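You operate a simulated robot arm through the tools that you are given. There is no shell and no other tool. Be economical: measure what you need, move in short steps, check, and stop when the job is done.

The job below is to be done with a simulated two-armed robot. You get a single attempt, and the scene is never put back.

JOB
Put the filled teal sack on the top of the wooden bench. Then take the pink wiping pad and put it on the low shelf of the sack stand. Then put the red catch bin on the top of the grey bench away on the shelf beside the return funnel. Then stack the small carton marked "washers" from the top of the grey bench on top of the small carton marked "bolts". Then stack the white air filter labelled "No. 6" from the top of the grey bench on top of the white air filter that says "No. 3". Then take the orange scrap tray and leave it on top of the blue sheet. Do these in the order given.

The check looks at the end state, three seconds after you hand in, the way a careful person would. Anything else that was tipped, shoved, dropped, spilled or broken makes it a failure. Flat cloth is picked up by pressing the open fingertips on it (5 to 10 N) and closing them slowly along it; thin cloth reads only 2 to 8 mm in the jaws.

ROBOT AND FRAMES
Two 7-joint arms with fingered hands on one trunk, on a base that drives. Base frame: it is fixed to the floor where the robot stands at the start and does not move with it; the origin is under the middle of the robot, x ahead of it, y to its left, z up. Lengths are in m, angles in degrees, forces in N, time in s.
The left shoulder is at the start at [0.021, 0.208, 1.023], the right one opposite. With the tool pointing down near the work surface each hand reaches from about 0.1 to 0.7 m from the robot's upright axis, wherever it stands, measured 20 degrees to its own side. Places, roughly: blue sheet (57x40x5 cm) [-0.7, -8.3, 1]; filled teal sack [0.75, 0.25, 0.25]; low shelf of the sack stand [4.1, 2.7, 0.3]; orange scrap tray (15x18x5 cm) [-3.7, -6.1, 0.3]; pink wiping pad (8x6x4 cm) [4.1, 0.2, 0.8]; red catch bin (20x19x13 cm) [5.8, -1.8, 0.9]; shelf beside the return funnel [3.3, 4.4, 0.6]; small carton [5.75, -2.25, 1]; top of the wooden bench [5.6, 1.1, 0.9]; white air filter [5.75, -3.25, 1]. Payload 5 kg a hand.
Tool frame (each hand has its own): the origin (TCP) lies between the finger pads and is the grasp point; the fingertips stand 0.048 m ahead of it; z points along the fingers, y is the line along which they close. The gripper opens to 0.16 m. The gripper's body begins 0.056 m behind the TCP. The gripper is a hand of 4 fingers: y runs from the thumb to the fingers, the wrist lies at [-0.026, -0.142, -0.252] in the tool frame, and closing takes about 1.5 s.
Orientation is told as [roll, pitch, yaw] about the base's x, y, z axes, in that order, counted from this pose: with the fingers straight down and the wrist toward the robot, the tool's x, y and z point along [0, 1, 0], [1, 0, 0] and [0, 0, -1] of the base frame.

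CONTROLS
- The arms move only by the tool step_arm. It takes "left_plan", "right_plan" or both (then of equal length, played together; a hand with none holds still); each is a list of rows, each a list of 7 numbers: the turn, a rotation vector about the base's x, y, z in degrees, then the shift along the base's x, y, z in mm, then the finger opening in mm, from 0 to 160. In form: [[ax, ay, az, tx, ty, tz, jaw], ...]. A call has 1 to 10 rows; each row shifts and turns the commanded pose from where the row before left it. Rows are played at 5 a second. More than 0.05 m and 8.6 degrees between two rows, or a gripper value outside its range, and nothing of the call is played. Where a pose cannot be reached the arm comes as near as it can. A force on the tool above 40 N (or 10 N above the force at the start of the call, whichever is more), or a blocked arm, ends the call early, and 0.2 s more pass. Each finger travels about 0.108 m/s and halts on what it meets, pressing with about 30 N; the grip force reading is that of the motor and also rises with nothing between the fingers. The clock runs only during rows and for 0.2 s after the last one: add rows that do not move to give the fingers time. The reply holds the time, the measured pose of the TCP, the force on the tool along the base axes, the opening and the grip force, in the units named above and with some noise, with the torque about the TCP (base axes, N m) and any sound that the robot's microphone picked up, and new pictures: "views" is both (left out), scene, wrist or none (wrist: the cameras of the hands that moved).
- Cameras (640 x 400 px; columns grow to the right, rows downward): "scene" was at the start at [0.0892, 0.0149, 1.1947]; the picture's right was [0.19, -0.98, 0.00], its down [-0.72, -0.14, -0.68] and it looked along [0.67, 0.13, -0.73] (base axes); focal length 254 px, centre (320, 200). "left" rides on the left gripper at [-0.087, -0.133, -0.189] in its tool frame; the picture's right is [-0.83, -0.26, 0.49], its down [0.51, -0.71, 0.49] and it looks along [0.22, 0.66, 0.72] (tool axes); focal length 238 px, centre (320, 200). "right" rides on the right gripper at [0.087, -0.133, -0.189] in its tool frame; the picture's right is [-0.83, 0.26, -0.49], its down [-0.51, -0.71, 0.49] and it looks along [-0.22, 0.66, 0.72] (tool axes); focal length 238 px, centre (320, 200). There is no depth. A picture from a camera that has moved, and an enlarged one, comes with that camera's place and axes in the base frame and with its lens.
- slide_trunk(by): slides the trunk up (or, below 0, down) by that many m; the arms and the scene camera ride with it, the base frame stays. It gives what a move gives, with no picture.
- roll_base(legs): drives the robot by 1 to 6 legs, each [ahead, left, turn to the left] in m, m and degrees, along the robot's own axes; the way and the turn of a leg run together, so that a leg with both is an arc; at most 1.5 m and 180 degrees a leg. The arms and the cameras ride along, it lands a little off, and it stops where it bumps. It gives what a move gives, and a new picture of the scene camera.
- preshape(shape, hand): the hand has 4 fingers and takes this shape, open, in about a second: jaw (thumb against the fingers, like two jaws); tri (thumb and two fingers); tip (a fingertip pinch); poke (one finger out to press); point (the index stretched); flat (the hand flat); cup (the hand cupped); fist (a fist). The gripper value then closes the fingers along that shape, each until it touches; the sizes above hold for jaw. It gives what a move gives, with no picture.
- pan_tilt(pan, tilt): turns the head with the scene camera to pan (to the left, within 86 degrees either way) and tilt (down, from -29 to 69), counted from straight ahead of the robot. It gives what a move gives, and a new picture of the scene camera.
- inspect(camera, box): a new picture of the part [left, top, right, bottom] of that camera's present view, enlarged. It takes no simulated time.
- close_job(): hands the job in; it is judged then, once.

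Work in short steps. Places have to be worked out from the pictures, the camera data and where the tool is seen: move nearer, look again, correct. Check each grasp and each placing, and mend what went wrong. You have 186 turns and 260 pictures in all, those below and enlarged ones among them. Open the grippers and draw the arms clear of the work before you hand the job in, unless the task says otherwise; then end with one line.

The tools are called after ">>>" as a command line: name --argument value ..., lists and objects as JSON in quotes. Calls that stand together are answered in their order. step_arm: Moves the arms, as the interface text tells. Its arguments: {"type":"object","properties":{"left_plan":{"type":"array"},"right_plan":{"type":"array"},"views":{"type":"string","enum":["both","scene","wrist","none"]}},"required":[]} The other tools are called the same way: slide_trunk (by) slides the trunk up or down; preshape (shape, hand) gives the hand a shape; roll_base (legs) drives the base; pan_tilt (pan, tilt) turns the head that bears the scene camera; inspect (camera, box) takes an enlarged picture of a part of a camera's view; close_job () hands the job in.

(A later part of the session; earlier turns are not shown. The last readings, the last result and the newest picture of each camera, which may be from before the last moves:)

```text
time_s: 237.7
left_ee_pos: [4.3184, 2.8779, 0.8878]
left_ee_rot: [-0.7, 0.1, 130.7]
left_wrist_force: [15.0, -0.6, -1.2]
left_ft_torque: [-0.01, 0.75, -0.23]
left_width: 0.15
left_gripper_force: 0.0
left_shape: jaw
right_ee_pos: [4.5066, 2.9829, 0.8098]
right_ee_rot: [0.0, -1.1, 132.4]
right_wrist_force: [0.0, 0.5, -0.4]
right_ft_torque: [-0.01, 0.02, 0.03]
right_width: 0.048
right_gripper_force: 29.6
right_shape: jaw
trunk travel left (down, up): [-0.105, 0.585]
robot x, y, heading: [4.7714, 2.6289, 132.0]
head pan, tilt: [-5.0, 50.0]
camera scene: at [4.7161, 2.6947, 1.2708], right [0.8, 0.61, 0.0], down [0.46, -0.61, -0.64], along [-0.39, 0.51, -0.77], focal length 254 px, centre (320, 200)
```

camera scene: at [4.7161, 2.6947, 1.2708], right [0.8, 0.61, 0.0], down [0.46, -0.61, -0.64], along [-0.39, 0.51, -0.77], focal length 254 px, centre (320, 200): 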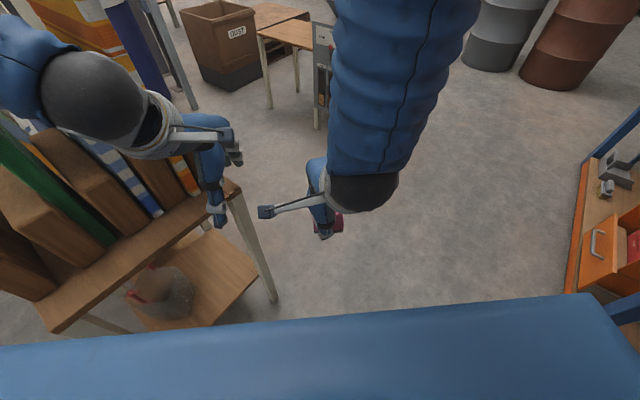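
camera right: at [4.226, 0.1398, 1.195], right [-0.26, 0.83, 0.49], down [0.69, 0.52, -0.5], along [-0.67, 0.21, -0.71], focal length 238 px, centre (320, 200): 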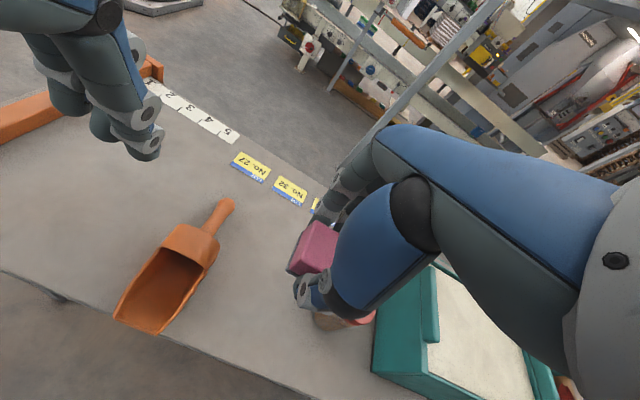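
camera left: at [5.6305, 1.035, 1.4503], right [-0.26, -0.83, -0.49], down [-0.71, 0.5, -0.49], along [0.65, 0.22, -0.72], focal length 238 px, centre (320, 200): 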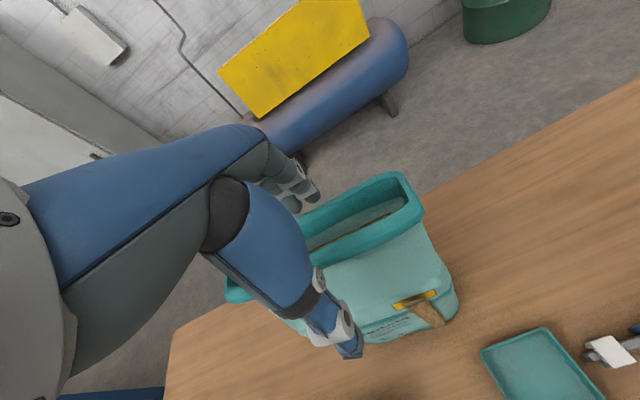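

The left hand nudged the upper shelf's edge. I back straight off, then raise the left hand out of the way.

>>> roll_base --legs '[[-0.15, -0.08, -4]]'

>>> step_arm --left_plan '[[0, 0, 0, 20, -15, 40, 150], [0, 0, 0, 20, -15, 40, 150], [0, 0, 0, 20, -15, 40, 150], [0, 0, 0, 20, -15, 40, 150], [0, 0, 0, 0, 0, 45, 150], [0, 0, 0, 0, 0, 45, 150], [0, 0, 0, 0, 0, 45, 150], [0, 0, 0, 0, 0, 0, 150]]' --views "scene"

```text
time_s: 239.1
left_ee_pos: [4.4956, 2.8425, 0.8884]
left_ee_rot: [-0.7, 0.1, 126.7]
left_wrist_force: [0.7, 0.0, 0.4]
left_ft_torque: [0.02, 0.1, 0.03]
left_width: 0.1499
left_gripper_force: 0.0
left_shape: jaw
right_ee_pos: [4.6923, 2.9357, 0.811]
right_ee_rot: [0.0, -1.1, 128.5]
right_wrist_force: [1.0, 0.1, -0.7]
right_ft_torque: [0.04, 0.12, -0.02]
right_width: 0.0477
right_gripper_force: 29.9
right_shape: jaw
trunk travel left (down, up): [-0.105, 0.585]
robot x, y, heading: [4.9281, 2.5608, 128.1]
head pan, tilt: [-5.0, 50.0]
camera scene: at [4.8804, 2.6337, 1.2709], right [0.84, 0.55, 0.0], down [0.42, -0.64, -0.64], along [-0.35, 0.54, -0.77], focal length 254 px, centre (320, 200)
```

scene: 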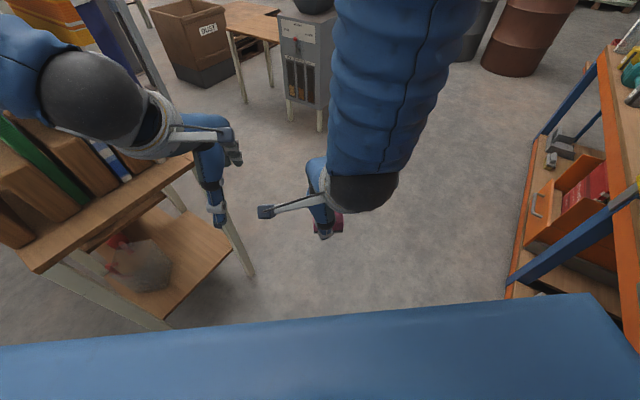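

```text
time_s: 240.9
left_ee_pos: [4.5724, 2.792, 1.1874]
left_ee_rot: [-0.6, 0.3, 126.7]
left_wrist_force: [-0.9, 0.6, 0.0]
left_ft_torque: [0.0, -0.04, -0.02]
left_width: 0.1499
left_gripper_force: 0.0
left_shape: jaw
left hand out of reach, approached as far as the arm can: row 1, 2
right_ee_pos: [4.6899, 2.9352, 0.8103]
right_ee_rot: [0.0, -1.0, 128.5]
right_wrist_force: [0.3, 0.5, -0.4]
right_ft_torque: [0.02, 0.0, 0.0]
right_width: 0.048
right_gripper_force: 30.7
right_shape: jaw
trunk travel left (down, up): [-0.105, 0.585]
robot x, y, heading: [4.9308, 2.5617, 128.4]
head pan, tilt: [-5.0, 50.0]
camera scene: at [4.8787, 2.6342, 1.2707], right [0.84, 0.55, 0.0], down [0.42, -0.64, -0.64], along [-0.35, 0.54, -0.77], focal length 254 px, centre (320, 200)
```

scene: 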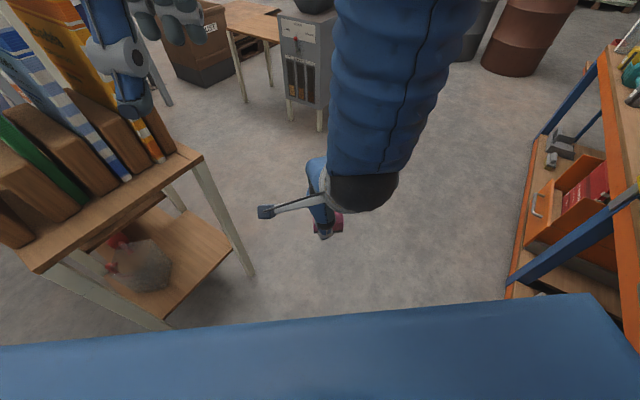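

The stand's corners match my earlier numbers, so it hasn't moved. I finish the turn to face -x and shift slightly right.

>>> roll_base --legs '[[0, 0, 51], [0, -0.12, 0]]'

>>> inspect --camera "right" --box '[0, 0, 640, 400]'

```text
time_s: 244.4
left_ee_pos: [4.5277, 2.567, 1.1874]
left_ee_rot: [-0.6, 0.1, 175.8]
left_wrist_force: [0.7, 2.0, 0.7]
left_ft_torque: [-0.22, 0.04, 0.03]
left_width: 0.15
left_gripper_force: 0.0
left_shape: jaw
right_ee_pos: [4.4956, 2.7474, 0.8097]
right_ee_rot: [0.1, -1.0, 177.4]
right_wrist_force: [0.1, 1.4, -1.1]
right_ft_torque: [-0.22, -0.01, 0.06]
right_width: 0.0476
right_gripper_force: 29.4
right_shape: jaw
trunk travel left (down, up): [-0.105, 0.585]
robot x, y, heading: [4.9353, 2.6797, 177.4]
head pan, tilt: [-5.0, 50.0]
camera scene: at [4.8468, 2.6934, 1.2707], right [0.13, 0.99, 0.0], down [0.76, -0.1, -0.64], along [-0.64, 0.08, -0.77], focal length 254 px, centre (320, 200)
```

scene: 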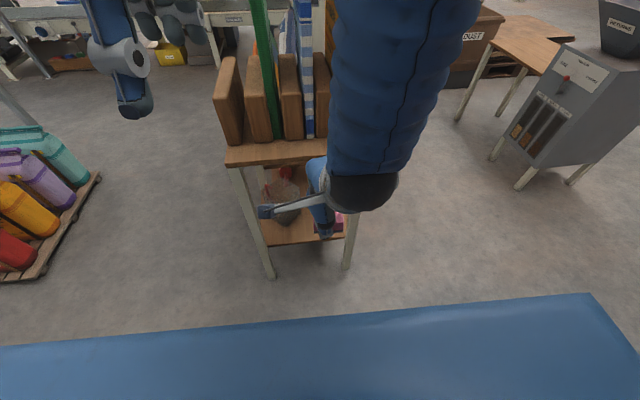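

```text
1.00 times, centred on (320, 200) of right (not enlarged: the box is as wide or as high as the picture)
camera zoom: at [4.6278, 2.6549, 0.9967], right [-0.21, 0.85, 0.49], down [0.72, 0.47, -0.5], along [-0.66, 0.25, -0.71], focal length 238 px, centre (320, 200)
```

zoom: 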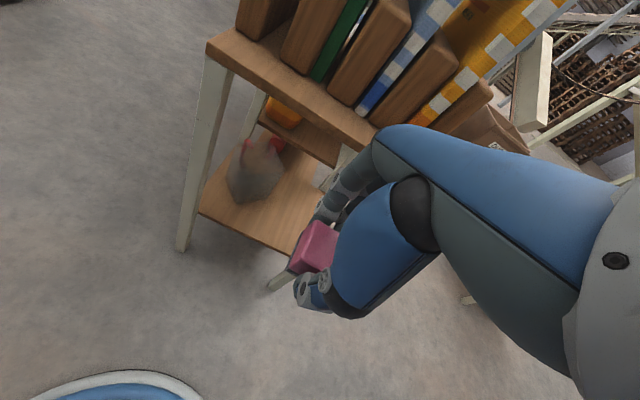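

The shelf's near edge is at x about 4.25 between posts at y 2.53 and 2.90. I lower the right hand outside the bay to z about 0.42.

>>> slide_trunk --by -0.1

>>> step_arm --right_plan '[[0, 0, 0, 0, 4, -42, 25], [0, 0, 0, 0, 4, -42, 25], [0, 0, 0, 0, 4, -42, 25], [0, 0, 0, 0, 4, -42, 25], [0, 0, 0, 0, 4, -42, 25], [0, 0, 0, 0, 4, -42, 25], [0, 0, 0, 0, 0, -38, 25], [0, 0, 0, 0, 0, 0, 25]]'

```text
time_s: 245.7
left_ee_pos: [4.5268, 2.5645, 1.0883]
left_ee_rot: [-0.7, 0.2, 175.8]
left_wrist_force: [-0.1, -0.3, 0.4]
left_ft_torque: [-0.01, 0.05, 0.01]
left_width: 0.1501
left_gripper_force: 0.1
left_shape: jaw
right_ee_pos: [4.4953, 2.7478, 0.7104]
right_ee_rot: [0.0, -1.1, 177.5]
right_wrist_force: [-0.2, 0.2, -0.4]
right_ft_torque: [-0.01, 0.01, -0.03]
right_width: 0.0479
right_gripper_force: 30.3
right_shape: jaw
trunk travel left (down, up): [-0.005, 0.685]
robot x, y, heading: [4.9303, 2.6802, 177.4]
head pan, tilt: [-5.0, 50.0]
```

```text
time_s: 247.5
left_ee_pos: [4.5259, 2.5646, 1.0871]
left_ee_rot: [-0.7, 0.2, 175.7]
left_wrist_force: [0.3, 0.0, -0.7]
left_ft_torque: [0.01, 0.0, -0.03]
left_width: 0.1502
left_gripper_force: 0.2
left_shape: jaw
right_ee_pos: [4.4943, 2.7709, 0.4211]
right_ee_rot: [0.0, -1.1, 177.6]
right_wrist_force: [-0.4, 0.3, -0.9]
right_ft_torque: [-0.03, -0.02, -0.02]
right_width: 0.0479
right_gripper_force: 29.9
right_shape: jaw
trunk travel left (down, up): [-0.005, 0.685]
robot x, y, heading: [4.9341, 2.6825, 177.5]
head pan, tilt: [-5.0, 50.0]
camera scene: at [4.8466, 2.6916, 1.1708], right [0.13, 0.99, 0.0], down [0.76, -0.1, -0.64], along [-0.64, 0.09, -0.77], focal length 254 px, centre (320, 200)
camera right: at [4.6269, 2.6782, 0.6074], right [-0.21, 0.84, 0.49], down [0.72, 0.48, -0.5], along [-0.66, 0.25, -0.71], focal length 238 px, centre (320, 200)
```

scene: 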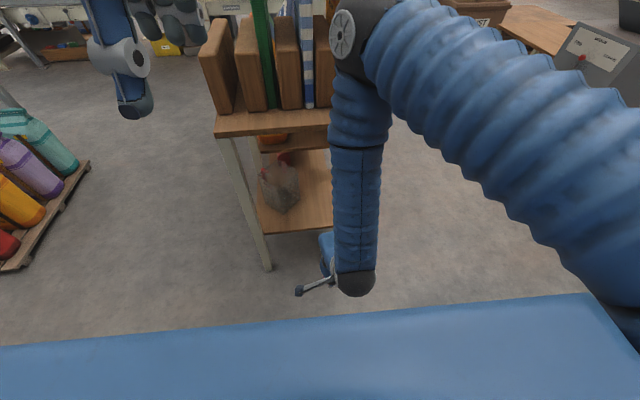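
right: 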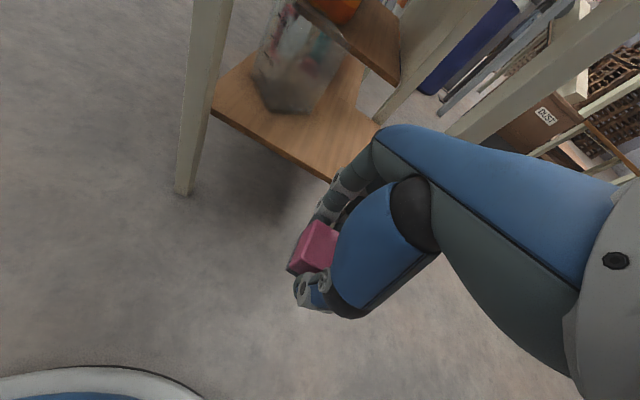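

The bay is open to the right of the jug. I slide the pad in at this height, first halfway to check.

>>> step_arm --right_plan '[[0, 0, 0, -40, 0, 0, 25], [0, 0, 0, -40, 0, 0, 25], [0, 0, 0, -40, 0, 0, 25], [0, 0, 0, -40, 0, 0, 25], [0, 0, 0, 0, 0, 0, 25]]'

```text
time_s: 248.7
left_ee_pos: [4.5266, 2.5644, 1.0876]
left_ee_rot: [-0.7, 0.2, 175.9]
left_wrist_force: [0.2, 0.3, -0.1]
left_ft_torque: [0.04, -0.02, 0.01]
left_width: 0.1502
left_gripper_force: 0.1
left_shape: jaw
right_ee_pos: [4.3347, 2.7709, 0.4209]
right_ee_rot: [0.0, -1.0, 177.4]
right_wrist_force: [0.1, -0.7, -0.8]
right_ft_torque: [-0.02, 0.05, 0.0]
right_width: 0.048
right_gripper_force: 29.8
right_shape: jaw
trunk travel left (down, up): [-0.005, 0.685]
robot x, y, heading: [4.9329, 2.6818, 177.5]
head pan, tilt: [-5.0, 50.0]
camera scene: at [4.8466, 2.6915, 1.1707], right [0.13, 0.99, 0.0], down [0.76, -0.1, -0.64], along [-0.64, 0.09, -0.77], focal length 254 px, centre (320, 200)
camera right: at [4.4667, 2.6783, 0.608], right [-0.21, 0.84, 0.49], down [0.72, 0.48, -0.5], along [-0.66, 0.25, -0.71], focal length 238 px, centre (320, 200)
```

scene: 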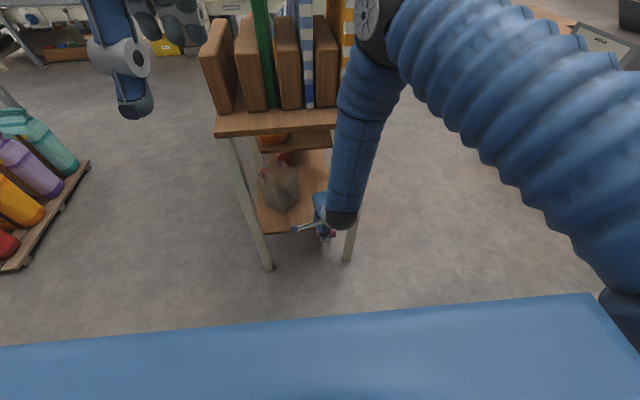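
right: 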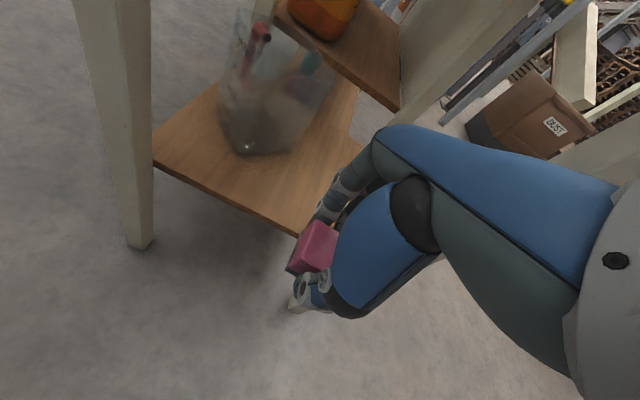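

The way is clear: jug to the left, back post at y about 2.91. I go in to x about 4.195 and y 2.78.

>>> step_arm --right_plan '[[0, 0, 0, -40, 4, 0, 25], [0, 0, 0, -40, 4, 0, 25], [0, 0, 0, -40, 0, 0, 25], [0, 0, 0, -20, 0, 0, 25], [0, 0, 0, 0, 0, 0, 25]]'

```text
time_s: 249.9
left_ee_pos: [4.5269, 2.5649, 1.0871]
left_ee_rot: [-0.7, 0.2, 175.8]
left_wrist_force: [0.8, -0.4, 0.2]
left_ft_torque: [0.0, 0.03, 0.02]
left_width: 0.1498
left_gripper_force: 0.1
left_shape: jaw
right_ee_pos: [4.1978, 2.7773, 0.4204]
right_ee_rot: [0.0, -1.1, 177.5]
right_wrist_force: [-0.5, 0.1, -0.7]
right_ft_torque: [-0.02, 0.02, 0.0]
right_width: 0.0479
right_gripper_force: 30.4
right_shape: jaw
trunk travel left (down, up): [-0.005, 0.685]
robot x, y, heading: [4.933, 2.6812, 177.3]
head pan, tilt: [-5.0, 50.0]
camera scene: at [4.8465, 2.6916, 1.1707], right [0.13, 0.99, 0.0], down [0.76, -0.1, -0.64], along [-0.64, 0.09, -0.77], focal length 254 px, centre (320, 200)
camera right: at [4.3308, 2.6834, 0.6072], right [-0.21, 0.84, 0.49], down [0.72, 0.48, -0.5], along [-0.66, 0.25, -0.71], focal length 238 px, centre (320, 200)
```

scene: 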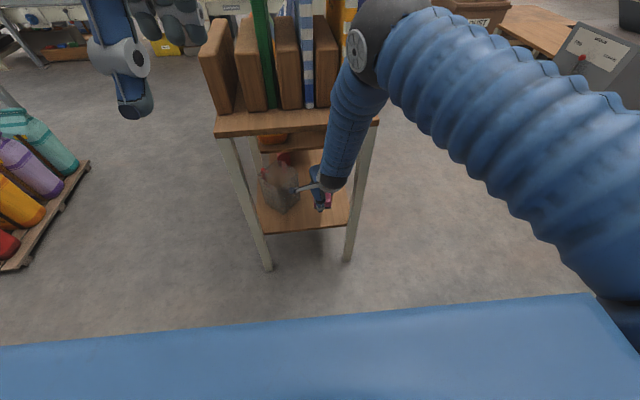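
right: 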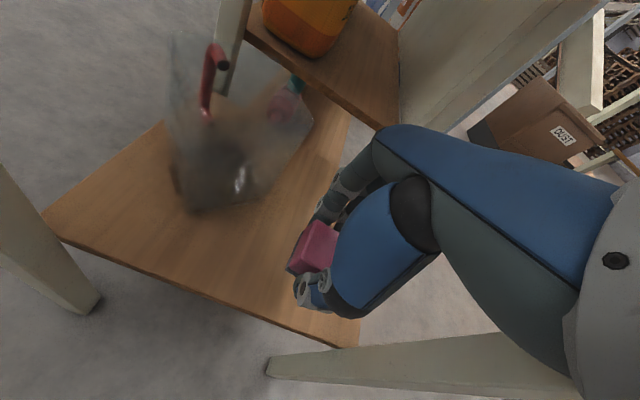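

The pad is over free shelf. I lower until contact.

>>> step_arm --right_plan '[[0, 0, 0, 0, 0, -20, 25], [0, 0, 0, 0, 0, -15, 25], [0, 0, 0, 0, 0, -10, 25], [0, 0, 0, 0, 0, -8, 25], [0, 0, 0, 0, 0, 0, 25]]' --views "wrist"

```text
time_s: 251.1
left_ee_pos: [4.5273, 2.5639, 1.0883]
left_ee_rot: [-0.6, 0.0, 175.8]
left_wrist_force: [0.3, -0.1, 1.1]
left_ft_torque: [0.01, 0.01, -0.02]
left_width: 0.15
left_gripper_force: 0.2
left_shape: jaw
right_ee_pos: [4.1956, 2.7783, 0.3669]
right_ee_rot: [0.1, -1.0, 177.5]
right_wrist_force: [0.2, -1.0, -1.0]
right_ft_torque: [-0.02, 0.03, -0.04]
right_width: 0.0475
right_gripper_force: 30.2
right_shape: jaw
trunk travel left (down, up): [-0.005, 0.685]
robot x, y, heading: [4.9346, 2.6799, 177.5]
head pan, tilt: [-5.0, 50.0]
camera right: at [4.3282, 2.6849, 0.5538], right [-0.21, 0.84, 0.49], down [0.72, 0.48, -0.5], along [-0.66, 0.25, -0.71], focal length 238 px, centre (320, 200)
```

right: 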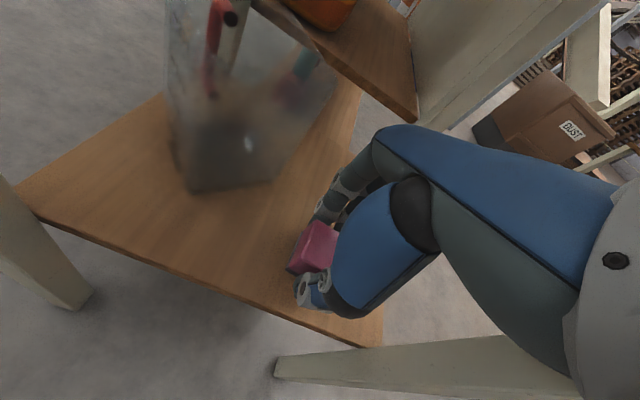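

Still free. I lower further in 6 mm steps.

>>> step_arm --right_plan '[[0, 0, 0, -5, 0, -6, 25], [0, 0, 0, -5, 0, -6, 25], [0, 0, 0, 0, 0, -6, 25], [0, 0, 0, 0, 0, 0, 25]]' --views "none"

>>> step_arm --right_plan '[[0, 0, 0, 0, 0, -6, 25], [0, 0, 0, 0, 0, -6, 25], [0, 0, 0, 0, 0, 0, 25]]' --views "wrist"

```text
time_s: 252.1
left_ee_pos: [4.5268, 2.5644, 1.0874]
left_ee_rot: [-0.7, 0.2, 175.7]
left_wrist_force: [-0.6, -1.0, 0.5]
left_ft_torque: [-0.02, 0.01, 0.01]
left_width: 0.15
left_gripper_force: 0.1
left_shape: jaw
right_ee_pos: [4.1849, 2.7783, 0.3475]
right_ee_rot: [0.0, -1.0, 177.4]
right_wrist_force: [0.5, -0.9, -2.5]
right_ft_torque: [0.02, -0.03, 0.0]
right_width: 0.0477
right_gripper_force: 30.8
right_shape: jaw
trunk travel left (down, up): [-0.005, 0.685]
robot x, y, heading: [4.9325, 2.6832, 177.6]
head pan, tilt: [-5.0, 50.0]
```

```text
time_s: 252.9
left_ee_pos: [4.5276, 2.5644, 1.0887]
left_ee_rot: [-0.7, 0.1, 175.7]
left_wrist_force: [-0.3, -0.3, -0.3]
left_ft_torque: [0.01, 0.0, -0.04]
left_width: 0.1504
left_gripper_force: 0.0
left_shape: jaw
right_ee_pos: [4.1844, 2.7803, 0.3355]
right_ee_rot: [0.1, -1.1, 177.4]
right_wrist_force: [-0.4, -0.8, -1.0]
right_ft_torque: [-0.01, 0.01, 0.01]
right_width: 0.0477
right_gripper_force: 30.2
right_shape: jaw
trunk travel left (down, up): [-0.005, 0.685]
robot x, y, heading: [4.9346, 2.6835, 177.4]
head pan, tilt: [-5.0, 50.0]
camera right: at [4.3178, 2.6853, 0.5228], right [-0.21, 0.84, 0.49], down [0.72, 0.48, -0.5], along [-0.66, 0.25, -0.71], focal length 238 px, centre (320, 200)
```

right: 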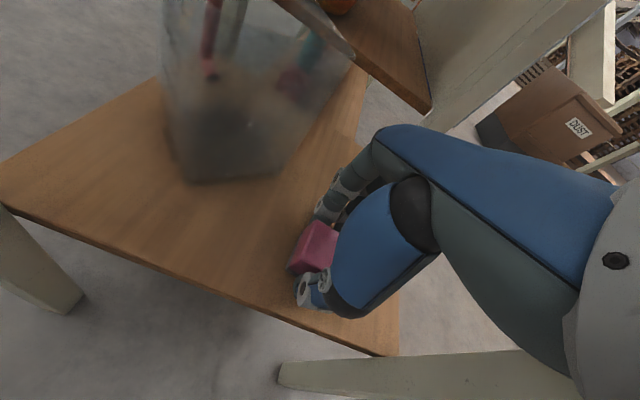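

The shelf is a bit lower than assumed; I shift 15 mm further in and keep lowering.

>>> step_arm --right_plan '[[0, 0, 0, -8, 0, 0, 25], [0, 0, 0, -8, 0, -6, 25], [0, 0, 0, 0, 0, -6, 25], [0, 0, 0, 0, 0, -6, 25], [0, 0, 0, 0, 0, 0, 25]]' --views "none"

>>> step_arm --right_plan '[[0, 0, 0, 0, 0, -6, 25], [0, 0, 0, 0, 0, -6, 25], [0, 0, 0, 0, 0, 0, 25]]' --views "wrist"

```text
time_s: 253.7
left_ee_pos: [4.5263, 2.5648, 1.0886]
left_ee_rot: [-0.6, 0.2, 175.8]
left_wrist_force: [-0.5, -0.6, -0.1]
left_ft_torque: [-0.03, -0.04, -0.01]
left_width: 0.15
left_gripper_force: 0.0
left_shape: jaw
right_ee_pos: [4.1644, 2.7778, 0.3312]
right_ee_rot: [0.2, -1.8, 177.6]
right_wrist_force: [5.5, -0.6, 20.1]
right_ft_torque: [-0.19, -1.32, 0.03]
right_width: 0.0484
right_gripper_force: 30.2
right_shape: jaw
trunk travel left (down, up): [-0.005, 0.685]
robot x, y, heading: [4.9308, 2.681, 177.3]
head pan, tilt: [-5.0, 50.0]
stopped in row 4 (right hand): the force on the tool passed its limit at 46 N (the readings are from after the stop); the commanded pose is now the measured one
```

```text
time_s: 254.1
left_ee_pos: [4.5277, 2.5652, 1.0887]
left_ee_rot: [-0.8, 0.1, 175.9]
left_wrist_force: [-0.7, -0.1, -0.2]
left_ft_torque: [0.02, -0.07, -0.03]
left_width: 0.1499
left_gripper_force: 0.0
left_shape: jaw
right_ee_pos: [4.162, 2.7779, 0.3313]
right_ee_rot: [0.1, -1.8, 177.6]
right_wrist_force: [6.2, 0.4, 20.0]
right_ft_torque: [-0.22, -1.31, 0.08]
right_width: 0.0484
right_gripper_force: 30.3
right_shape: jaw
trunk travel left (down, up): [-0.005, 0.685]
robot x, y, heading: [4.9344, 2.6827, 177.4]
head pan, tilt: [-5.0, 50.0]
stopped in row 1 (right hand): the force on the tool passed its limit at 46 N (the readings are from after the stop); the commanded pose is now the measured one
camera right: at [4.2972, 2.6848, 0.5169], right [-0.21, 0.85, 0.49], down [0.71, 0.48, -0.51], along [-0.67, 0.25, -0.7], focal length 238 px, centre (320, 200)
```

right: 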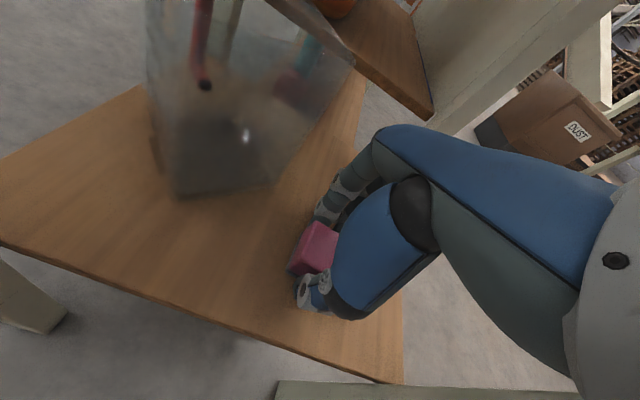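

The pad is pressing on the shelf. I ease up 4 mm and open.

>>> step_arm --right_plan '[[0, 0, 0, 0, 0, 4, 30], [0, 0, 0, 0, 0, 0, 50], [0, 0, 0, 0, 0, 0, 70], [0, 0, 0, 0, 0, 0, 90], [0, 0, 0, 0, 0, 0, 95], [0, 0, 0, 0, 0, 0, 95]]' --views "wrist"

```text
time_s: 255.5
left_ee_pos: [4.5267, 2.5649, 1.0878]
left_ee_rot: [-0.7, 0.1, 175.8]
left_wrist_force: [-0.8, -0.1, 0.6]
left_ft_torque: [0.03, 0.0, -0.04]
left_width: 0.15
left_gripper_force: 0.1
left_shape: jaw
right_ee_pos: [4.1645, 2.7776, 0.3323]
right_ee_rot: [0.2, -1.6, 177.5]
right_wrist_force: [1.0, 0.0, -0.5]
right_ft_torque: [-0.01, 0.03, 0.0]
right_width: 0.0944
right_gripper_force: 0.0
right_shape: jaw
trunk travel left (down, up): [-0.005, 0.685]
robot x, y, heading: [4.936, 2.6859, 177.4]
head pan, tilt: [-5.0, 50.0]
camera right: at [4.2978, 2.6852, 0.5186], right [-0.21, 0.85, 0.49], down [0.72, 0.48, -0.51], along [-0.67, 0.25, -0.7], focal length 238 px, centre (320, 200)
```

right: 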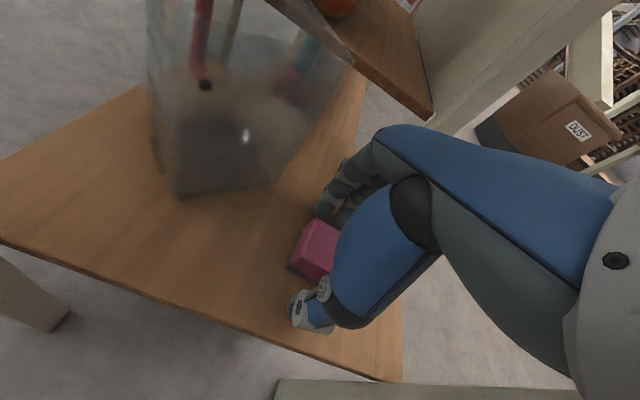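

The pad rests on the shelf. I raise the hand 9 cm and then draw it out along +x.

>>> step_arm --right_plan '[[0, 0, 0, 0, 0, 30, 95], [0, 0, 0, 0, 0, 30, 95], [0, 0, 0, 0, 0, 28, 95], [0, 0, 0, 40, -2, 0, 95], [0, 0, 0, 45, -2, 0, 95], [0, 0, 0, 45, -2, 0, 95], [0, 0, 0, 45, 0, 0, 95], [0, 0, 0, 45, 0, 0, 95], [0, 0, 0, 45, 0, 0, 95], [0, 0, 0, 40, 0, 0, 95]]'

```text
time_s: 257.7
left_ee_pos: [4.5264, 2.5652, 1.0874]
left_ee_rot: [-0.7, 0.1, 175.8]
left_wrist_force: [0.0, 0.2, 0.5]
left_ft_torque: [0.02, 0.05, 0.01]
left_width: 0.15
left_gripper_force: 0.1
left_shape: jaw
right_ee_pos: [4.4644, 2.7705, 0.423]
right_ee_rot: [0.2, -1.6, 177.6]
right_wrist_force: [0.1, -0.3, 1.1]
right_ft_torque: [0.01, -0.08, -0.02]
right_width: 0.0949
right_gripper_force: 0.0
right_shape: jaw
trunk travel left (down, up): [-0.005, 0.685]
robot x, y, heading: [4.9351, 2.6834, 177.6]
head pan, tilt: [-5.0, 50.0]
camera scene: at [4.847, 2.6916, 1.1707], right [0.13, 0.99, 0.0], down [0.76, -0.1, -0.64], along [-0.64, 0.09, -0.77], focal length 254 px, centre (320, 200)
camera right: at [4.5997, 2.6777, 0.6087], right [-0.21, 0.84, 0.49], down [0.72, 0.47, -0.51], along [-0.67, 0.25, -0.7], focal length 238 px, centre (320, 200)
```

scene: 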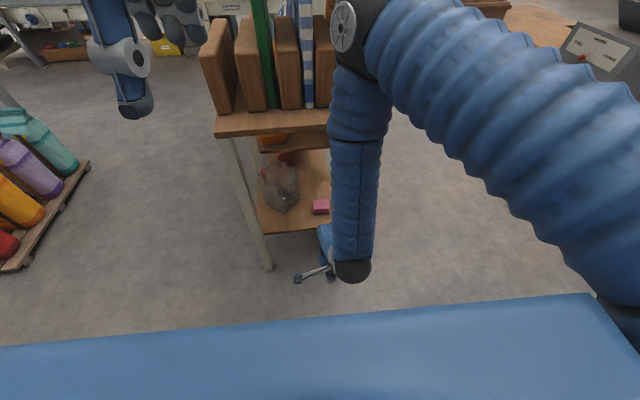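
right: 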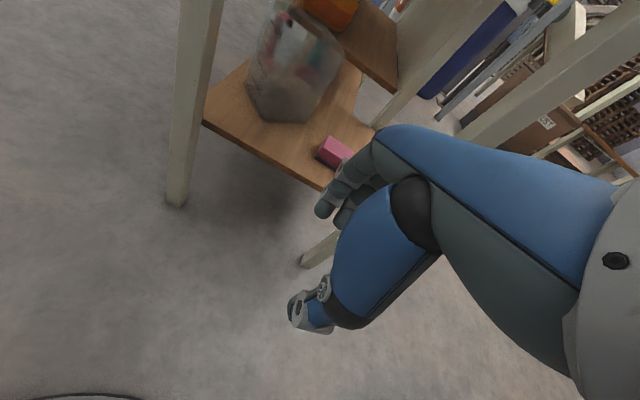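

Pad done. Next the red bin: I raise the trunk and hands, then strafe back south along the aisle and turn to the grey bench.

>>> slide_trunk --by 0.4

>>> step_arm --right_plan '[[0, 0, 0, 10, 0, 45, 150], [0, 0, 0, 10, 0, 45, 150], [0, 0, 0, 0, 0, 45, 150], [0, 0, 0, 0, 0, 45, 150], [0, 0, 0, 0, 0, 45, 150], [0, 0, 0, 0, 0, 45, 150], [0, 0, 0, 0, 0, 0, 150]]' --views "none"

>>> roll_base --legs '[[0, 0, 2.4], [0.1, 1.3, 0], [0, 1.3, 0], [0, 1.1, 0]]'

```text
time_s: 261.5
left_ee_pos: [4.5269, 2.5651, 1.4879]
left_ee_rot: [-0.6, 0.1, 175.7]
left_wrist_force: [-0.4, 0.1, -0.1]
left_ft_torque: [0.0, 0.03, 0.0]
left_width: 0.1501
left_gripper_force: 0.0
left_shape: jaw
right_ee_pos: [4.4652, 2.7713, 0.822]
right_ee_rot: [0.1, -1.6, 177.6]
right_wrist_force: [0.3, 0.5, -0.2]
right_ft_torque: [0.02, 0.0, 0.0]
right_width: 0.0948
right_gripper_force: 0.1
right_shape: jaw
trunk travel left (down, up): [-0.405, 0.285]
robot x, y, heading: [4.9341, 2.6831, 177.2]
head pan, tilt: [-5.0, 50.0]
```

```text
time_s: 263.1
left_ee_pos: [4.5259, 2.5642, 1.4883]
left_ee_rot: [-0.7, 0.3, 175.8]
left_wrist_force: [-0.4, 0.4, -0.2]
left_ft_torque: [0.01, -0.08, -0.02]
left_width: 0.1503
left_gripper_force: 0.0
left_shape: jaw
right_ee_pos: [4.4833, 2.7706, 1.0903]
right_ee_rot: [0.1, -1.6, 177.6]
right_wrist_force: [0.6, 0.0, -0.6]
right_ft_torque: [0.03, -0.05, 0.01]
right_width: 0.1497
right_gripper_force: 0.1
right_shape: jaw
trunk travel left (down, up): [-0.405, 0.285]
robot x, y, heading: [4.9306, 2.681, 177.2]
head pan, tilt: [-5.0, 50.0]
```

```text
time_s: 281.4
left_ee_pos: [4.4161, -1.128, 1.4868]
left_ee_rot: [-0.7, 0.1, 176.3]
left_wrist_force: [0.5, -0.1, 0.2]
left_ft_torque: [0.0, -0.01, 0.0]
left_width: 0.1501
left_gripper_force: 0.0
left_shape: jaw
right_ee_pos: [4.3706, -0.9223, 1.0913]
right_ee_rot: [0.0, -1.6, 178.1]
right_wrist_force: [-0.5, -0.9, 0.2]
right_ft_torque: [-0.02, -0.01, -0.03]
right_width: 0.15
right_gripper_force: 0.1
right_shape: jaw
trunk travel left (down, up): [-0.405, 0.285]
robot x, y, heading: [4.8213, -1.0031, 177.9]
head pan, tilt: [-5.0, 50.0]
camera scene: at [4.7349, -0.9985, 1.5707], right [0.12, 0.99, 0.0], down [0.76, -0.09, -0.64], along [-0.64, 0.08, -0.77], focal length 254 px, centre (320, 200)
```

scene: 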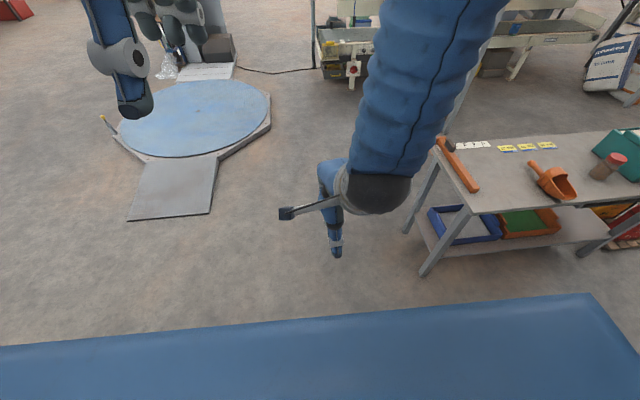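

I strafe on to y about -1.7 and turn to face the grey bench.

>>> roll_base --legs '[[0.05, 0.7, 0], [0, 0, 180]]'

>>> pan_tilt --pan 0 --tilt 38

```text
time_s: 292.7
left_ee_pos: [5.1394, -1.5716, 1.4882]
left_ee_rot: [-0.7, 0.1, -1.4]
left_wrist_force: [-0.6, 0.8, -0.4]
left_ft_torque: [0.0, -0.01, -0.03]
left_width: 0.1502
left_gripper_force: 0.0
left_shape: jaw
right_ee_pos: [5.1907, -1.7759, 1.0902]
right_ee_rot: [0.1, -1.5, 0.2]
right_wrist_force: [0.0, 0.4, -0.1]
right_ft_torque: [0.0, -0.02, 0.01]
right_width: 0.1501
right_gripper_force: 0.0
right_shape: jaw
trunk travel left (down, up): [-0.405, 0.285]
robot x, y, heading: [4.7375, -1.7071, 0.2]
head pan, tilt: [-5.0, 50.0]
camera scene: at [4.8265, -1.7138, 1.5707], right [-0.09, -1.0, 0.0], down [-0.76, 0.07, -0.64], along [0.64, -0.06, -0.77], focal length 254 px, centre (320, 200)
```

scene: 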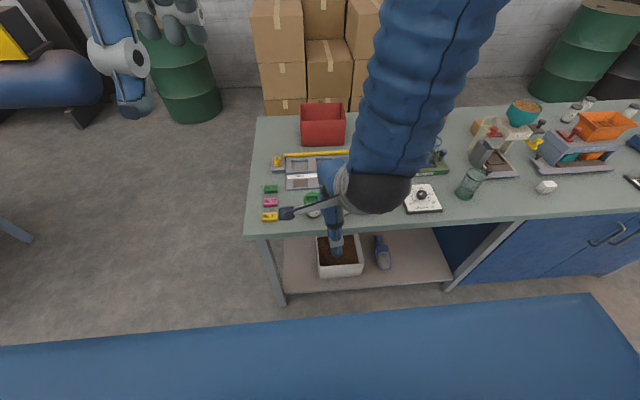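

```text
time_s: 293.4
left_ee_pos: [5.1381, -1.5715, 1.4866]
left_ee_rot: [-0.7, 0.1, -1.6]
left_wrist_force: [0.6, 0.1, -0.3]
left_ft_torque: [-0.04, 0.01, 0.01]
left_width: 0.15
left_gripper_force: 0.0
left_shape: jaw
right_ee_pos: [5.1914, -1.7758, 1.0893]
right_ee_rot: [0.1, -1.6, 0.2]
right_wrist_force: [0.0, -0.5, 0.7]
right_ft_torque: [0.01, -0.03, 0.01]
right_width: 0.1497
right_gripper_force: 0.1
right_shape: jaw
trunk travel left (down, up): [-0.405, 0.285]
robot x, y, heading: [4.738, -1.7071, 0.0]
head pan, tilt: [0.0, 38.0]
camera scene: at [4.8361, -1.7071, 1.5878], right [0.0, -1.0, 0.0], down [-0.62, 0.0, -0.79], along [0.79, 0.0, -0.62], focal length 254 px, centre (320, 200)
```

scene: 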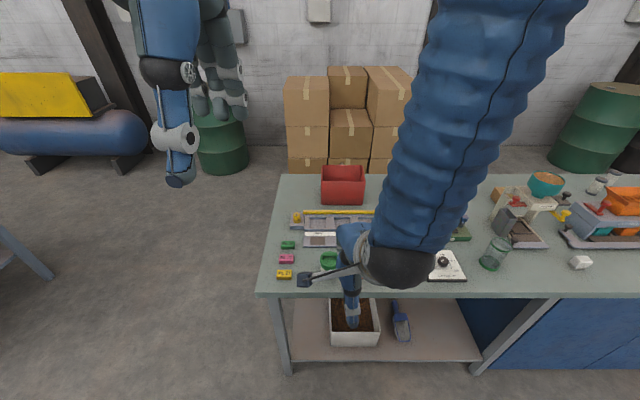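

The red bin sits at the back left: front wall at x about 5.68, y -1.72 to -1.90, top about 1.03. I move the base 0.1 ahead and the right hand above its near wall.

>>> roll_base --legs '[[0.1, 0, 0]]'

>>> step_arm --right_plan '[[0, 0, 0, 0, 0, 45, 90], [0, 0, 0, 20, -4, 35, 90], [0, 0, 0, 45, -4, 0, 90], [0, 0, 0, 45, -4, 0, 90], [0, 0, 0, 45, -4, 0, 90], [0, 0, 0, 45, -4, 0, 90], [0, 0, 0, 45, 0, 0, 90], [0, 0, 0, 45, 0, 0, 90], [0, 0, 0, 45, 0, 0, 90], [0, 0, 0, 0, 0, 0, 90]]'

```text
time_s: 294.6
left_ee_pos: [5.239, -1.5711, 1.487]
left_ee_rot: [-0.8, 0.1, -1.5]
left_wrist_force: [1.0, -0.3, -0.5]
left_ft_torque: [-0.02, 0.12, -0.01]
left_width: 0.1498
left_gripper_force: 0.1
left_shape: jaw
right_ee_pos: [5.2913, -1.7756, 1.0903]
right_ee_rot: [0.1, -1.6, 0.2]
right_wrist_force: [0.1, -0.5, -1.1]
right_ft_torque: [0.03, 0.07, 0.03]
right_width: 0.1499
right_gripper_force: 0.1
right_shape: jaw
trunk travel left (down, up): [-0.405, 0.285]
robot x, y, heading: [4.8392, -1.708, 0.1]
head pan, tilt: [0.0, 38.0]
camera scene: at [4.9362, -1.7071, 1.5878], right [0.0, -1.0, 0.0], down [-0.62, 0.0, -0.79], along [0.79, 0.0, -0.62], focal length 254 px, centre (320, 200)
```

scene: 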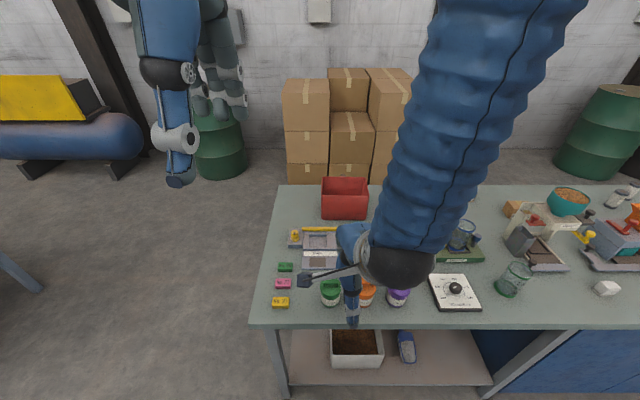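

```text
time_s: 296.8
left_ee_pos: [5.2359, -1.5717, 1.4884]
left_ee_rot: [-0.6, 0.0, -1.6]
left_wrist_force: [-0.3, -0.3, 0.1]
left_ft_torque: [-0.01, -0.08, 0.01]
left_width: 0.1502
left_gripper_force: 0.0
left_shape: jaw
right_ee_pos: [5.6218, -1.7942, 1.1701]
right_ee_rot: [0.2, -1.8, 0.2]
right_wrist_force: [0.0, 0.5, 0.4]
right_ft_torque: [-0.04, -0.1, 0.01]
right_width: 0.0901
right_gripper_force: 0.1
right_shape: jaw
trunk travel left (down, up): [-0.405, 0.285]
robot x, y, heading: [4.8354, -1.7066, -0.0]
head pan, tilt: [0.0, 38.0]
camera scene: at [4.9333, -1.7068, 1.588], right [0.0, -1.0, 0.0], down [-0.62, 0.0, -0.79], along [0.79, 0.0, -0.62], focal length 254 px, centre (320, 200)
camera right: at [5.4837, -1.7094, 1.3551], right [0.25, -0.83, 0.49], down [-0.69, -0.51, -0.51], along [0.68, -0.21, -0.7], focal length 238 px, centre (320, 200)
```

scene: 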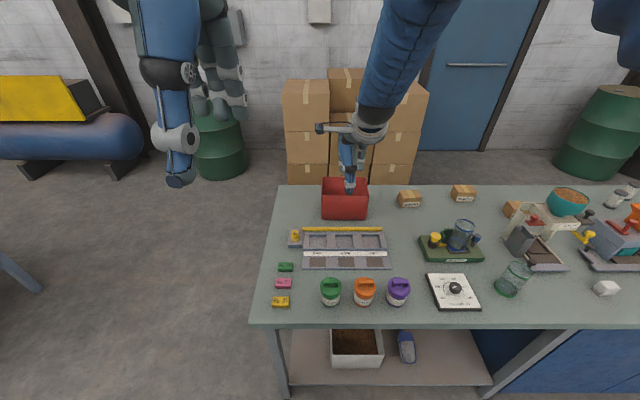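
right: 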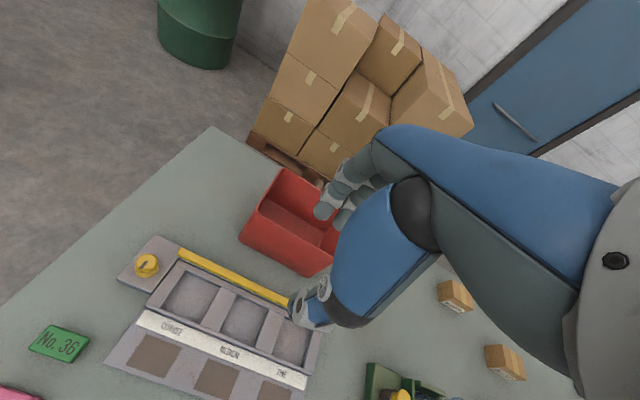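

I can see the bin is empty. I enlarge to fix its wall positions.

>>> inspect --camera "scene" --box '[290, 150, 410, 240]'

>>> inspect --camera "right" --box '[200, 140, 380, 340]'

```text
4.44 times, centred on (350, 195) of scene
camera zoom: at [4.9333, -1.7068, 1.588], right [0.0, -1.0, 0.0], down [-0.62, 0.0, -0.79], along [0.79, 0.0, -0.62], focal length 1131 px, centre (187, 222)
```

zoom: 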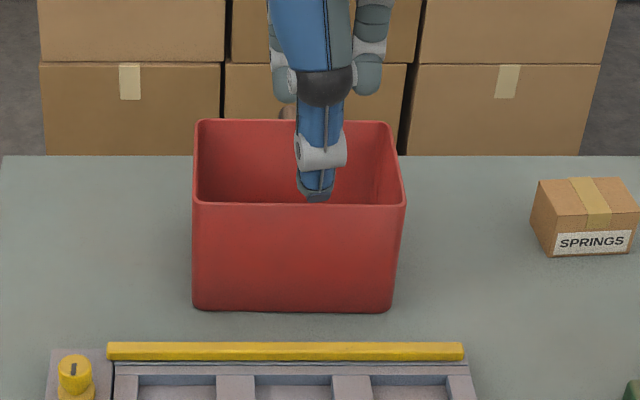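

```text
2.00 times, centred on (290, 240) of right
camera zoom: at [5.4837, -1.7094, 1.3551], right [0.25, -0.83, 0.49], down [-0.69, -0.51, -0.51], along [0.68, -0.21, -0.7], focal length 477 px, centre (380, 120)
```

zoom: 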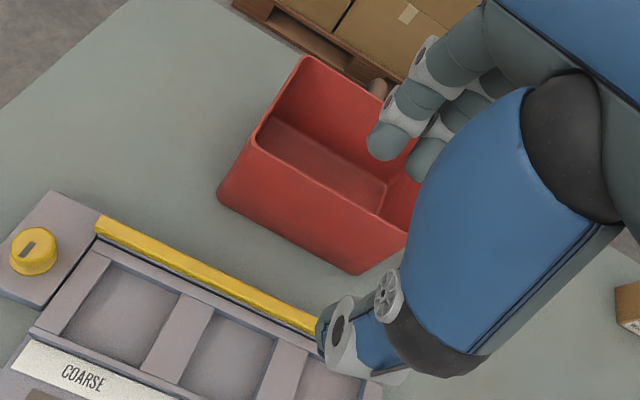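

The near wall is at about x 5.69, y centre -1.80, top z 1.02; a tray bar lies at x about 5.61. I position over the wall and lower to straddle it.

>>> step_arm --right_plan '[[0, 0, 0, 40, -3, 0, 75], [0, 0, 0, 38, -3, 0, 75], [0, 0, 0, 0, 0, -40, 75], [0, 0, 0, 0, 0, -40, 75], [0, 0, 0, 0, 0, -20, 75], [0, 0, 0, 0, 0, 0, 75]]'

>>> inspect --camera "scene" --box '[290, 150, 410, 240]'

```text
time_s: 298.2
left_ee_pos: [5.2385, -1.5714, 1.4887]
left_ee_rot: [-0.7, 0.1, -1.5]
left_wrist_force: [0.1, 0.2, -0.1]
left_ft_torque: [-0.01, 0.02, -0.02]
left_width: 0.1501
left_gripper_force: 0.1
left_shape: jaw
right_ee_pos: [5.7043, -1.8009, 1.07]
right_ee_rot: [0.1, -1.5, 0.3]
right_wrist_force: [-0.5, -0.3, -0.3]
right_ft_torque: [0.0, -0.01, 0.03]
right_width: 0.075
right_gripper_force: 0.1
right_shape: jaw
trunk travel left (down, up): [-0.405, 0.285]
robot x, y, heading: [4.8399, -1.7093, -0.0]
head pan, tilt: [0.0, 38.0]
camera scene: at [4.9351, -1.7069, 1.5879], right [0.0, -1.0, 0.0], down [-0.62, 0.0, -0.79], along [0.79, 0.0, -0.62], focal length 254 px, centre (320, 200)
camera right: at [5.567, -1.7165, 1.2548], right [0.25, -0.83, 0.49], down [-0.69, -0.51, -0.51], along [0.68, -0.21, -0.7], focal length 238 px, centre (320, 200)
```

scene: 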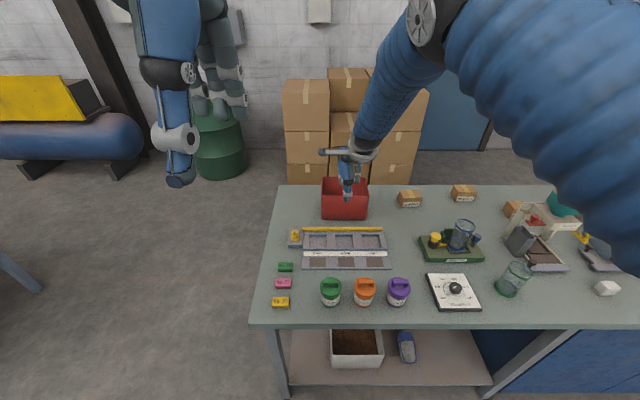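
right: 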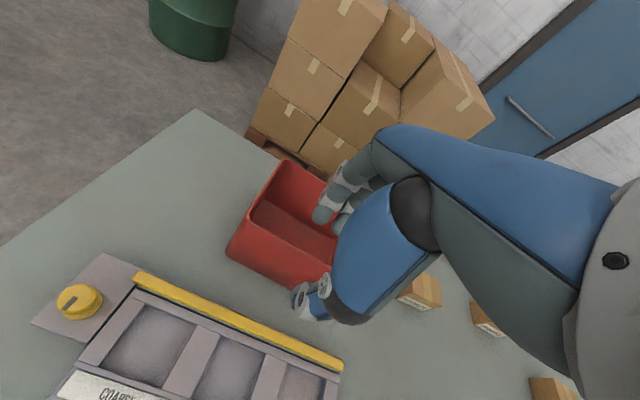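

```text
4.44 times, centred on (350, 195) of scene
camera zoom: at [4.9351, -1.7069, 1.5879], right [0.0, -1.0, 0.0], down [-0.62, 0.0, -0.79], along [0.79, 0.0, -0.62], focal length 1131 px, centre (187, 222)
```

zoom: 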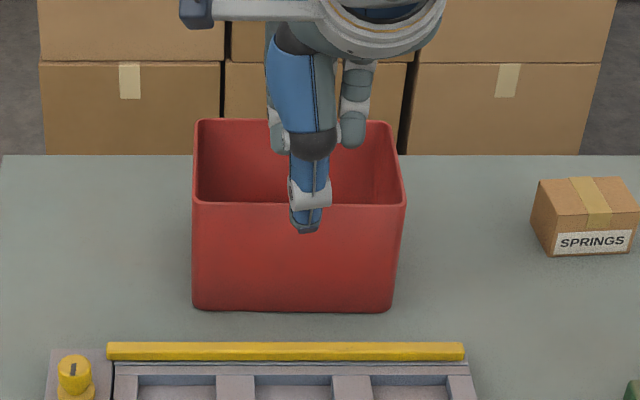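

The thumb is about 3 cm in front of the wall and the fingers inside. I go down and close.

>>> step_arm --right_plan '[[0, 0, 0, 0, 0, -30, 75], [0, 0, 0, 0, 0, -30, 75], [0, 0, 0, 0, 0, -22, 75], [0, 0, 0, 0, 0, 0, 55], [0, 0, 0, 0, 0, 0, 35], [0, 0, 0, 0, 0, 0, 15], [0, 0, 0, 0, 0, 0, 0], [0, 0, 0, 0, 0, 0, 0], [0, 0, 0, 0, 0, 0, 0]]' --views "wrist"

>>> inspect --camera "scene" --box '[290, 150, 410, 240]'

```text
time_s: 300.2
left_ee_pos: [5.2387, -1.5715, 1.4868]
left_ee_rot: [-0.7, 0.1, -1.5]
left_wrist_force: [0.2, -0.4, 0.1]
left_ft_torque: [0.04, -0.01, 0.0]
left_width: 0.1502
left_gripper_force: 0.1
left_shape: jaw
right_ee_pos: [5.7054, -1.803, 0.9857]
right_ee_rot: [0.1, -1.6, 0.1]
right_wrist_force: [0.6, -0.5, 0.3]
right_ft_torque: [0.05, -0.02, 0.05]
right_width: 0.0006
right_gripper_force: 29.9
right_shape: jaw
trunk travel left (down, up): [-0.405, 0.285]
robot x, y, heading: [4.8383, -1.7046, 0.0]
head pan, tilt: [0.0, 38.0]
camera right: at [5.5677, -1.7179, 1.1718], right [0.25, -0.83, 0.49], down [-0.69, -0.51, -0.51], along [0.68, -0.21, -0.7], focal length 238 px, centre (320, 200)
```

right: 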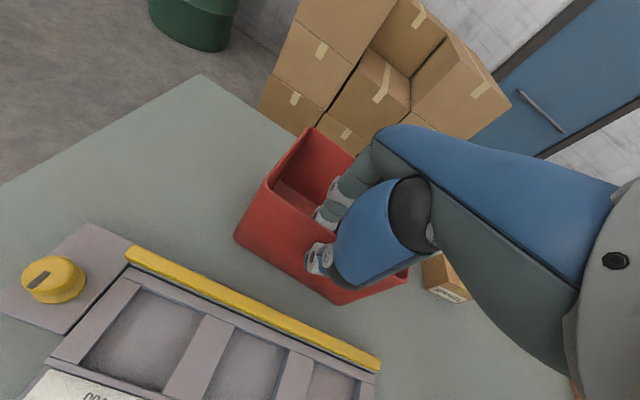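

```text
4.44 times, centred on (350, 195) of scene
camera zoom: at [4.9352, -1.707, 1.5879], right [0.0, -1.0, 0.0], down [-0.62, 0.0, -0.79], along [0.79, 0.0, -0.62], focal length 1131 px, centre (187, 222)
```

zoom: 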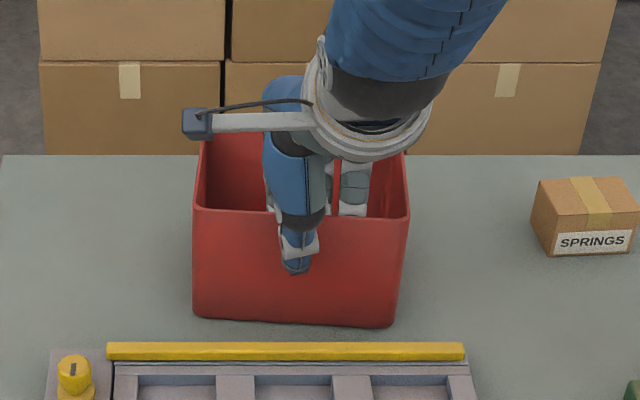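

The fingers pinch the thin wall (thumb outside, fingers inside). I lift a little to see whether it holds and how it hangs.

>>> step_arm --right_plan '[[0, 0, 0, 0, 0, 8, 0], [0, 0, 0, 0, 0, 12, 0], [0, 0, 0, 0, 0, 15, 0], [0, 0, 0, 0, 0, 15, 0], [0, 0, 0, 0, 0, 0, 0]]' --views "wrist"

>>> inspect --camera "scene" --box '[290, 150, 410, 240]'

```text
time_s: 301.4
left_ee_pos: [5.2396, -1.5715, 1.4871]
left_ee_rot: [-0.7, 0.2, -1.4]
left_wrist_force: [-0.4, 0.0, 0.4]
left_ft_torque: [0.03, 0.04, -0.02]
left_width: 0.1501
left_gripper_force: 0.0
left_shape: jaw
right_ee_pos: [5.705, -1.8028, 1.0351]
right_ee_rot: [0.1, -1.7, 0.2]
right_wrist_force: [-0.8, 0.7, -2.3]
right_ft_torque: [0.03, 0.13, 0.0]
right_width: 0.001
right_gripper_force: 29.9
right_shape: jaw
trunk travel left (down, up): [-0.405, 0.285]
robot x, y, heading: [4.8351, -1.7074, 0.3]
head pan, tilt: [0.0, 38.0]
camera right: at [5.5678, -1.717, 1.2217], right [0.25, -0.83, 0.49], down [-0.69, -0.51, -0.51], along [0.68, -0.21, -0.71], focal length 238 px, centre (320, 200)
```

right: 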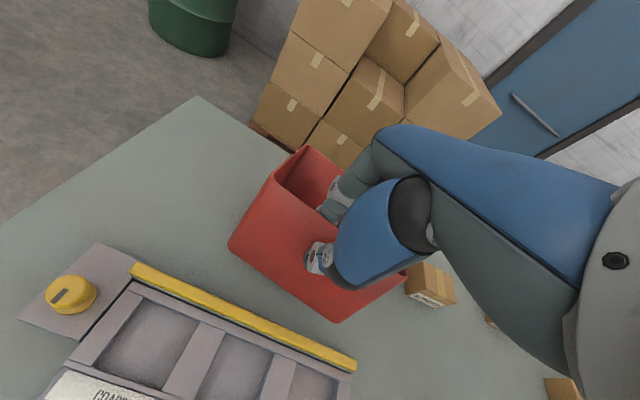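

```text
4.44 times, centred on (350, 195) of scene
camera zoom: at [4.9358, -1.7071, 1.5878], right [0.0, -1.0, 0.0], down [-0.62, 0.0, -0.79], along [0.79, 0.0, -0.62], focal length 1131 px, centre (187, 222)
```

zoom: 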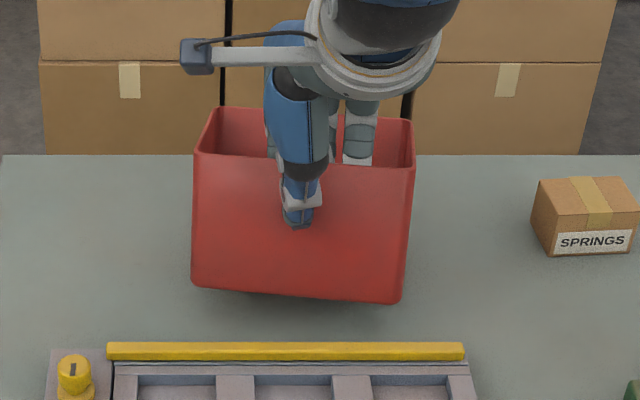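

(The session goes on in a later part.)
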